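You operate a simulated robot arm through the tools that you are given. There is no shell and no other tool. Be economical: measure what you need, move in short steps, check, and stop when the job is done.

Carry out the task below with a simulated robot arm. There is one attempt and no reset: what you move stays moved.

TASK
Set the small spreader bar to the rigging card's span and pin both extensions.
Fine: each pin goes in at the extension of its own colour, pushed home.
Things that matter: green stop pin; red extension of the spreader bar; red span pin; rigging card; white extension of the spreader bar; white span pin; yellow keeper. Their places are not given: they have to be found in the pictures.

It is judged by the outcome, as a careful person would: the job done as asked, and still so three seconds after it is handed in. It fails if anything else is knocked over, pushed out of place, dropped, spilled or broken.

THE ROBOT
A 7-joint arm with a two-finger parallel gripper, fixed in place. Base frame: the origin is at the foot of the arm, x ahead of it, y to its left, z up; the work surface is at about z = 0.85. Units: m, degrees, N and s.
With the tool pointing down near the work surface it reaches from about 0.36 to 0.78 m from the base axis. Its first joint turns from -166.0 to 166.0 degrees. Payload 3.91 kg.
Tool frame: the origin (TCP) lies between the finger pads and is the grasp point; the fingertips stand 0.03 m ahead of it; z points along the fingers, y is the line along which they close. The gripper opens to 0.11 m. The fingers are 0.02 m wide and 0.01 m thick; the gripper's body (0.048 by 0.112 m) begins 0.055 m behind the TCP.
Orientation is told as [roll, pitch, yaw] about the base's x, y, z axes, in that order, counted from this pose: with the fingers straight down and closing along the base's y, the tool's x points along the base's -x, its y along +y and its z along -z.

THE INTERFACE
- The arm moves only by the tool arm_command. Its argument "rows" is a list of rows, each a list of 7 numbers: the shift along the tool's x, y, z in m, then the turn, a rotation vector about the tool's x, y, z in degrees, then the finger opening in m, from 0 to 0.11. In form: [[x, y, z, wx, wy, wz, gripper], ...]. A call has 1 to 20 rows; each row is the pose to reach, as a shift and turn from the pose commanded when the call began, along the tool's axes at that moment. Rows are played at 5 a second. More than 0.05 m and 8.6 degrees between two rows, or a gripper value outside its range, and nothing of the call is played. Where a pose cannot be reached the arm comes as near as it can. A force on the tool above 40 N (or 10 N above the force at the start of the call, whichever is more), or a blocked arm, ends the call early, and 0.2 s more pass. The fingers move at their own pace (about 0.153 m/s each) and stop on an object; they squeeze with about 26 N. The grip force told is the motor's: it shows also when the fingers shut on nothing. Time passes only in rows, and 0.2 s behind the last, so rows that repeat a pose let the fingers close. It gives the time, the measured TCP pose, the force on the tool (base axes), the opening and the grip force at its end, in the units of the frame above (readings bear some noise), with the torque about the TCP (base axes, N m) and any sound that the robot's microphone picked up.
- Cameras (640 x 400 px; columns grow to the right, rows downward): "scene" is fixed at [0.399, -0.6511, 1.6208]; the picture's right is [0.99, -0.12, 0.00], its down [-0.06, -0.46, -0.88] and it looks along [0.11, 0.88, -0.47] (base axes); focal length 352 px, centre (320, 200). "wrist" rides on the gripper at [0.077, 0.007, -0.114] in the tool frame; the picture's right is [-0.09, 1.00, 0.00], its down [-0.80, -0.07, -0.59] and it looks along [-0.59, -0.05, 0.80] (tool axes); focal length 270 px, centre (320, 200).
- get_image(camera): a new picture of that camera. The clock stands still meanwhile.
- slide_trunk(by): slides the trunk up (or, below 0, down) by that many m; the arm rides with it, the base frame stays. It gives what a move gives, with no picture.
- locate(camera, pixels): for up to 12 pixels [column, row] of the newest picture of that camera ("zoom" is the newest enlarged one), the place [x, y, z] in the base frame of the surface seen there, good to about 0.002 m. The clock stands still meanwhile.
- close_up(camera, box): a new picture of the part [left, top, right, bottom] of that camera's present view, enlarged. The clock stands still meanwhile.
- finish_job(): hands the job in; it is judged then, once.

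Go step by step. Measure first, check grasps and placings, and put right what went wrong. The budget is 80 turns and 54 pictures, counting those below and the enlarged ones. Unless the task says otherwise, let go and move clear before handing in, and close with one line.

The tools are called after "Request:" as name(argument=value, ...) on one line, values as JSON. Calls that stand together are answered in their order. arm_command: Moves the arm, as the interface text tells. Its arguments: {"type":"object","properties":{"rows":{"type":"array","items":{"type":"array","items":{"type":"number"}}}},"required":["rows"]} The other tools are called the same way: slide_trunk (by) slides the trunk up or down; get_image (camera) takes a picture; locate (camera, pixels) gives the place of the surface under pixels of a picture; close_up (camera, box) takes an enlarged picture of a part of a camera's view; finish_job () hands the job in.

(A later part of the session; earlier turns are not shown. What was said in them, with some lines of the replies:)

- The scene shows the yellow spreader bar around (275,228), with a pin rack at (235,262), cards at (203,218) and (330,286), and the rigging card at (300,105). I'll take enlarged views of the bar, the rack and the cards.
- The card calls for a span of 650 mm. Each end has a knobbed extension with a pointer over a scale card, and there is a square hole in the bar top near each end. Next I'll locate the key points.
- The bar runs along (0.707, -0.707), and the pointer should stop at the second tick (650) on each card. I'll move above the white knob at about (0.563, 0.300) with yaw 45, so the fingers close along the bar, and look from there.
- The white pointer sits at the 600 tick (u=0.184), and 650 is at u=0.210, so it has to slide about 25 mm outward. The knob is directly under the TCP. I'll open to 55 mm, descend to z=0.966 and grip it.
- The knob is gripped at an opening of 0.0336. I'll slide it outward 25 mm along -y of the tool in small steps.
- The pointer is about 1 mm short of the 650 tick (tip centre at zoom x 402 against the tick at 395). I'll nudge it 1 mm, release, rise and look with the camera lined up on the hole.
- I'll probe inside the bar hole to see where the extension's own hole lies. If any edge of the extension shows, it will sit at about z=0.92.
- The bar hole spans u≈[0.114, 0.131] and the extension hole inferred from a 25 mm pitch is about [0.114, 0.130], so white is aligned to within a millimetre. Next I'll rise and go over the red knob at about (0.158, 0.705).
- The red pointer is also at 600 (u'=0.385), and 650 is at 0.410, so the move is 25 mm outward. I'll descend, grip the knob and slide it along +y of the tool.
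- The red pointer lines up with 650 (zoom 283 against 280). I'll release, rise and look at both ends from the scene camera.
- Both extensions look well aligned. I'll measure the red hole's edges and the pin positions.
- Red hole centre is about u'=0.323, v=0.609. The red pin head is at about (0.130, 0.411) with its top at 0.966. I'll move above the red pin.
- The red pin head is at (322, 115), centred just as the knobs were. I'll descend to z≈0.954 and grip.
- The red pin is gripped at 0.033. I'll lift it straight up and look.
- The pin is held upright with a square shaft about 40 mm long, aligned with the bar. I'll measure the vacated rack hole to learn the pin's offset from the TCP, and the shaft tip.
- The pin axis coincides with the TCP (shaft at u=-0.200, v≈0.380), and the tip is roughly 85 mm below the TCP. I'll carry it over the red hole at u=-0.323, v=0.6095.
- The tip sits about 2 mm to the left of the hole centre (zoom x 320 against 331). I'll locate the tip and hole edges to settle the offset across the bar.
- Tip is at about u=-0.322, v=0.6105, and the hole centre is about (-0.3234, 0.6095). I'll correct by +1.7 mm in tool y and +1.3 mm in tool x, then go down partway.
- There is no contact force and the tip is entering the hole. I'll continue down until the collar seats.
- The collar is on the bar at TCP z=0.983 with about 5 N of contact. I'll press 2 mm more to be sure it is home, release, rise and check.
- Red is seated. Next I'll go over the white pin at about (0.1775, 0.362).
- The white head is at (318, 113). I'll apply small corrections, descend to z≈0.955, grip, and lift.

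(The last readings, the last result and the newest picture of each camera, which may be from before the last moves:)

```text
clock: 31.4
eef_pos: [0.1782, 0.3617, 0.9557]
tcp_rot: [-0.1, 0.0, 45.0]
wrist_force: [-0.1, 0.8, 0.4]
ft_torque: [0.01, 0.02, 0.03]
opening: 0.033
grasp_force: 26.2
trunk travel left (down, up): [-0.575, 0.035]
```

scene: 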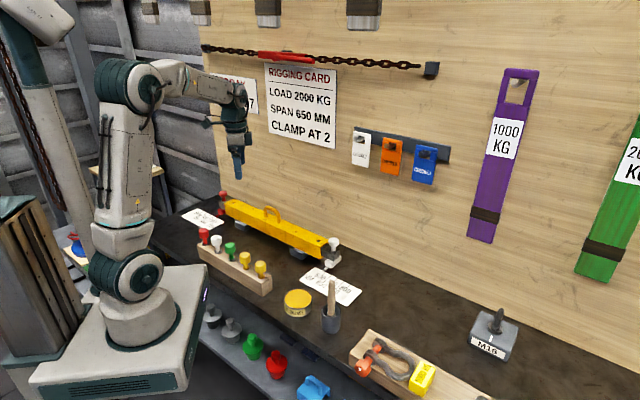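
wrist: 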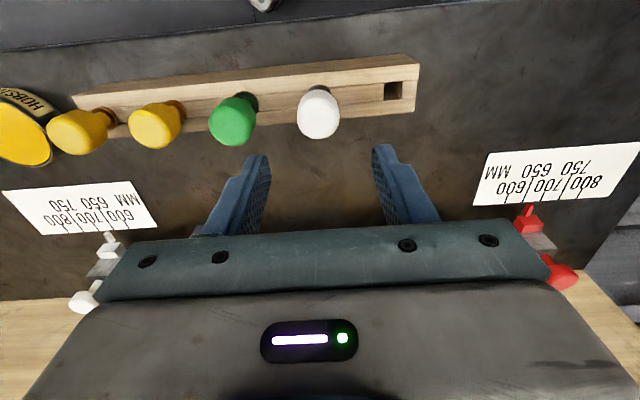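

Gripped at 0.033. I'll lift straight up and carry the pin to the white hole at u=0.122, v=0.6095.

Request:
arm_command(rows=[[0, 0, -0.012, 0, 0, 0, 0.02], [0, 0, -0.03, 0, 0, 0, 0.02], [0, 0, -0.06, 0, 0, 0, 0.02], [0, 0, -0.095, 0, 0, 0, 0.02], [0, 0, -0.125, 0, 0, 0, 0.02], [-0.03, -0.025, -0.125, 0, 0, 0, 0.02], [-0.062, -0.056, -0.125, 0, 0, 0, 0.02], [-0.092, -0.09, -0.125, 0, 0, 0, 0.02], [-0.122, -0.125, -0.125, 0, 0, 0, 0.02], [-0.152, -0.16, -0.125, 0, 0, 0, 0.02], [-0.182, -0.195, -0.125, 0, 0, 0, 0.02], [-0.21, -0.23, -0.125, 0, 0, 0, 0.02], [-0.2277, -0.252, -0.11, 0, 0, 0, 0.02], [-0.2277, -0.252, -0.088, 0, 0, 0, 0.02], [-0.2277, -0.252, -0.088, 0, 0, 0, 0.02], [-0.2277, -0.252, -0.088, 0, 0, 0, 0.02]])

Request:
get_image(camera="wrist")

Request:
close_up(camera="wrist", box=[260, 80, 380, 180])

```text
clock: 34.8
eef_pos: [0.5154, 0.3448, 1.0441]
tcp_rot: [0.0, -0.1, 44.9]
wrist_force: [-0.7, 0.5, -0.7]
ft_torque: [0.0, -0.02, 0.02]
opening: 0.0331
grasp_force: 26.3
trunk travel left (down, up): [-0.575, 0.035]
```

```text
15 pictures are left
```

wrist: 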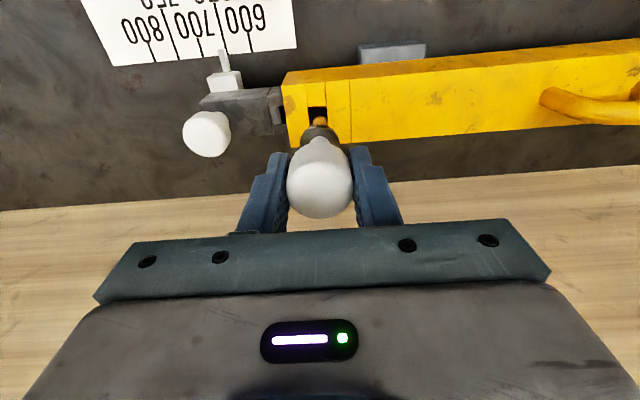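

```text
4.00 times, centred on (320, 130) of wrist
```

zoom: 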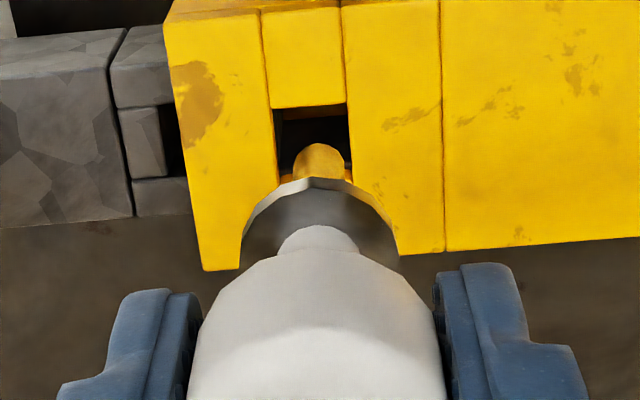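

The pin sits slightly toward -v in the grip. I'll locate the tip and hole edges for the correction.

Request:
locate(camera="wrist", pixels=[[319.5, 117.5], [319.5, 119.5], [319.5, 122], [316, 121], [323, 121], [318, 105.5], [318, 103.5], [332, 115], [306, 115], [312, 128], [330, 128], [320, 98]])

Request:
close_up(camera="scene", box=[275, 190, 365, 260])

```text
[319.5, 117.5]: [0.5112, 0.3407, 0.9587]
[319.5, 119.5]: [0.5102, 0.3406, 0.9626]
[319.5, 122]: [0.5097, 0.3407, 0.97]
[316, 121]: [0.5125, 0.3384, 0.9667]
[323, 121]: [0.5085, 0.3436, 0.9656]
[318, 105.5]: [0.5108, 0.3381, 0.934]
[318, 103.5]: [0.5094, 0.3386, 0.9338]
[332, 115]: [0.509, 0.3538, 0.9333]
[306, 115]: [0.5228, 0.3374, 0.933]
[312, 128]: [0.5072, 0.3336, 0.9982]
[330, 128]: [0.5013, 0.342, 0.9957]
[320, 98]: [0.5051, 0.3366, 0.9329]
```

```text
5.71 times, centred on (320, 225) of scene
```

zoom: 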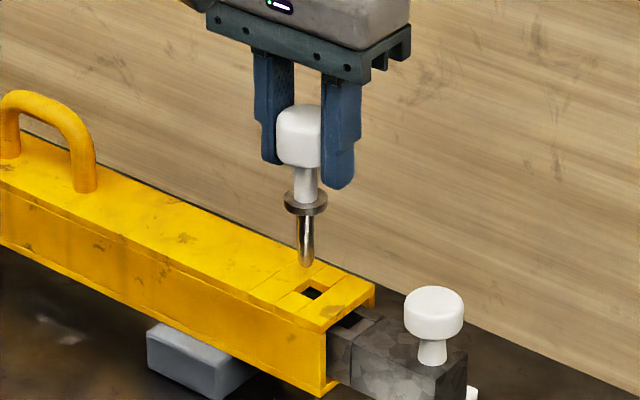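

The tip is at about (u 0.1206, v 0.6064), and the hole centre is about (0.1213, 0.609). I'll shift -3 mm in tool x and -0.8 mm in tool y, then go partway down.

Request:
arm_command(rows=[[-0.003, -0.0008, 0, 0, 0, 0, 0.02], [-0.003, -0.0008, 0.01, 0, 0, 0, 0.02], [-0.003, -0.0008, 0.017, 0, 0, 0, 0.02], [-0.003, -0.0008, 0.024, 0, 0, 0, 0.02], [-0.003, -0.0008, 0.031, 0, 0, 0, 0.02], [-0.003, -0.0008, 0.031, 0, 0, 0, 0.02]])

Request:
close_up(camera="wrist", box=[260, 80, 380, 180])

```text
clock: 36.2
eef_pos: [0.5186, 0.3466, 1.0132]
tcp_rot: [0.0, 0.0, 45.0]
wrist_force: [0.0, 0.0, 0.2]
ft_torque: [-0.03, 0.03, 0.0]
opening: 0.0333
grasp_force: 26.6
trunk travel left (down, up): [-0.575, 0.035]
```

```text
4.00 times, centred on (320, 130) of wrist
```

zoom: 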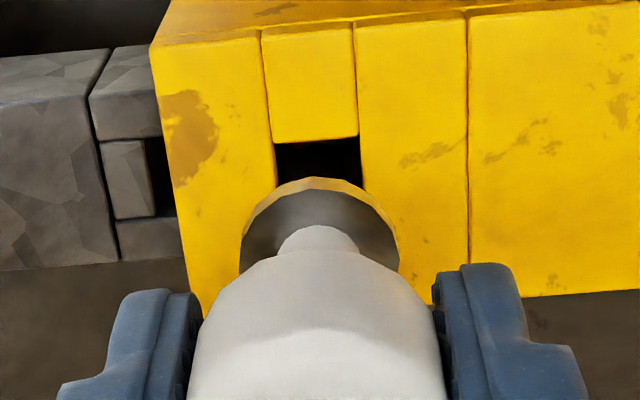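

The collar and hole relation now matches the successful red case, with no force. I'll continue down to seat it.

Request:
arm_command(rows=[[0, 0, 0.005, 0, 0, 0, 0.02], [0, 0, 0.01, 0, 0, 0, 0.02], [0, 0, 0.015, 0, 0, 0, 0.02], [0, 0, 0.019, 0, 0, 0, 0.02], [0, 0, 0.022, 0, 0, 0, 0.02], [0, 0, 0.025, 0, 0, 0, 0.02], [0, 0, 0.028, 0, 0, 0, 0.02], [0, 0, 0.031, 0, 0, 0, 0.02], [0, 0, 0.033, 0, 0, 0, 0.02]])

Request:
close_up(camera="scene", box=[275, 190, 365, 260])

```text
clock: 38.2
eef_pos: [0.5206, 0.3457, 0.9825]
tcp_rot: [0.0, -0.2, 44.9]
wrist_force: [-0.2, -0.8, 17.6]
ft_torque: [0.02, 0.33, 0.02]
opening: 0.0331
grasp_force: 25.3
trunk travel left (down, up): [-0.575, 0.035]
```

```text
5.71 times, centred on (320, 225) of scene
```

zoom: 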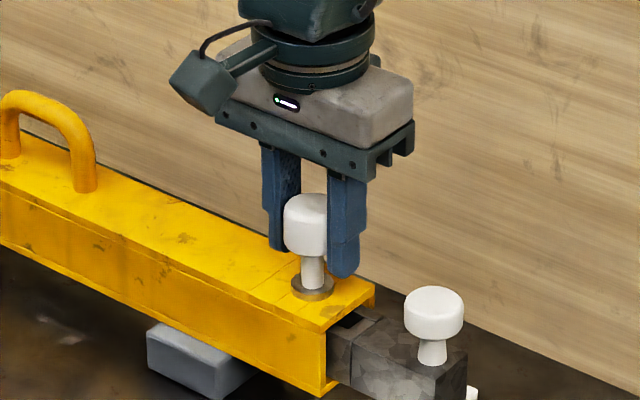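

The white collar is flush on the bar at z=0.9825, the same as red, with firm contact. I'll release, rise well clear, and verify both ends.

Request:
arm_command(rows=[[0, 0, -0.001, 0, 0, 0, 0.02], [0, 0, -0.001, 0, 0, 0, 0.055], [0, 0, -0.001, 0, 0, 0, 0.055], [0, 0, -0.03, 0, 0, 0, 0.055], [0, 0, -0.07, 0, 0, 0, 0.055], [0.03, 0, -0.11, 0, 0, 0, 0.055], [0.06, 0, -0.15, 0, 0, 0, 0.055], [0.06, 0, -0.15, 0, 0, 0, 0.055]])

Request:
get_image(camera="wrist")

Request:
close_up(camera="scene", box=[170, 180, 370, 305])

```text
clock: 40.0
eef_pos: [0.4782, 0.3037, 1.1297]
tcp_rot: [0.0, 0.0, 45.1]
wrist_force: [0.3, 0.0, 0.6]
ft_torque: [-0.01, -0.02, 0.0]
opening: 0.0551
grasp_force: 0.0
trunk travel left (down, up): [-0.575, 0.035]
```

```text
10 pictures are left
```

wrist: 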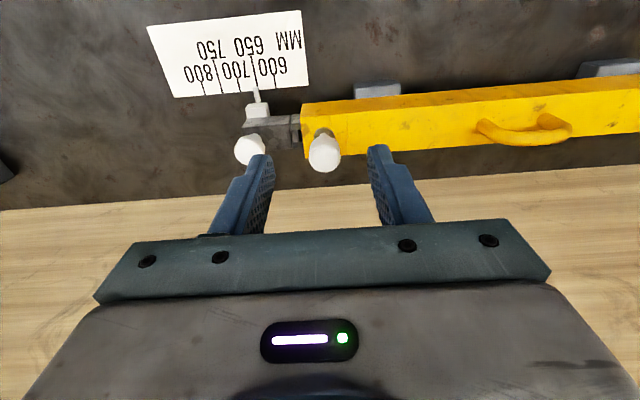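

```text
3.20 times, centred on (270, 242) of scene
```

zoom: 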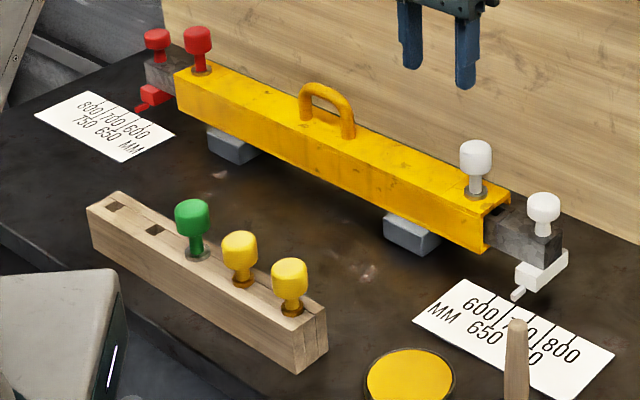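

Both pins appear home. As a last check I'll measure the head tops and pointer positions.

Request:
locate(camera="zoom", pixels=[[197, 30], [475, 145], [201, 73], [475, 195], [518, 293], [138, 108]])

Request:
close_up(camera="wrist", box=[200, 60, 360, 160])

Request:
close_up(camera="scene", box=[175, 185, 255, 235])

```text
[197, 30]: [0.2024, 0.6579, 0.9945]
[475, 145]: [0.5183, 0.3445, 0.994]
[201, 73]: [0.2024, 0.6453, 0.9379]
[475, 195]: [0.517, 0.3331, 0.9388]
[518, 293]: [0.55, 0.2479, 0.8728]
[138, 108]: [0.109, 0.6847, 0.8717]
```

```text
4.00 times, centred on (280, 110) of wrist
```

zoom: 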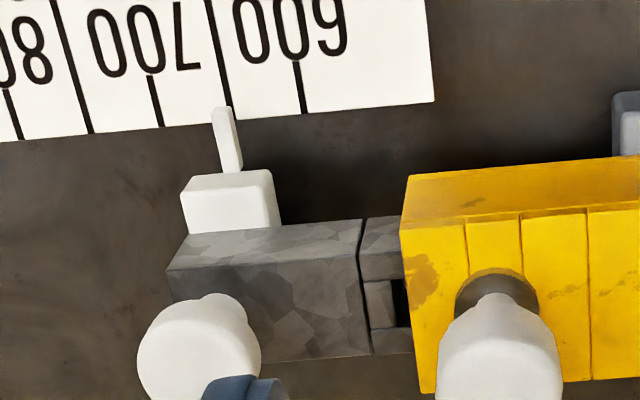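

```text
8.00 times, centred on (215, 210) of scene
```

zoom: 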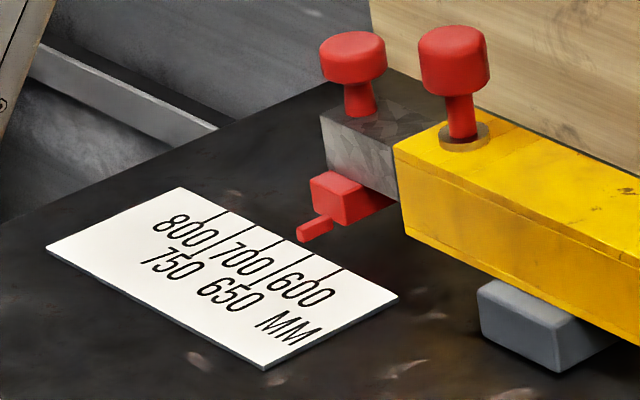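

Both pins are home: the head tops are level at 0.994 and the collars are on the bar. Both pointers read 650, and the gripper is clear, so I'm handing in.

Request:
finish_job()

```text
The job is handed in.
```

I set both extensions to the card's 650 mm span and pushed the red and white pins home, each at the extension of its own colour.
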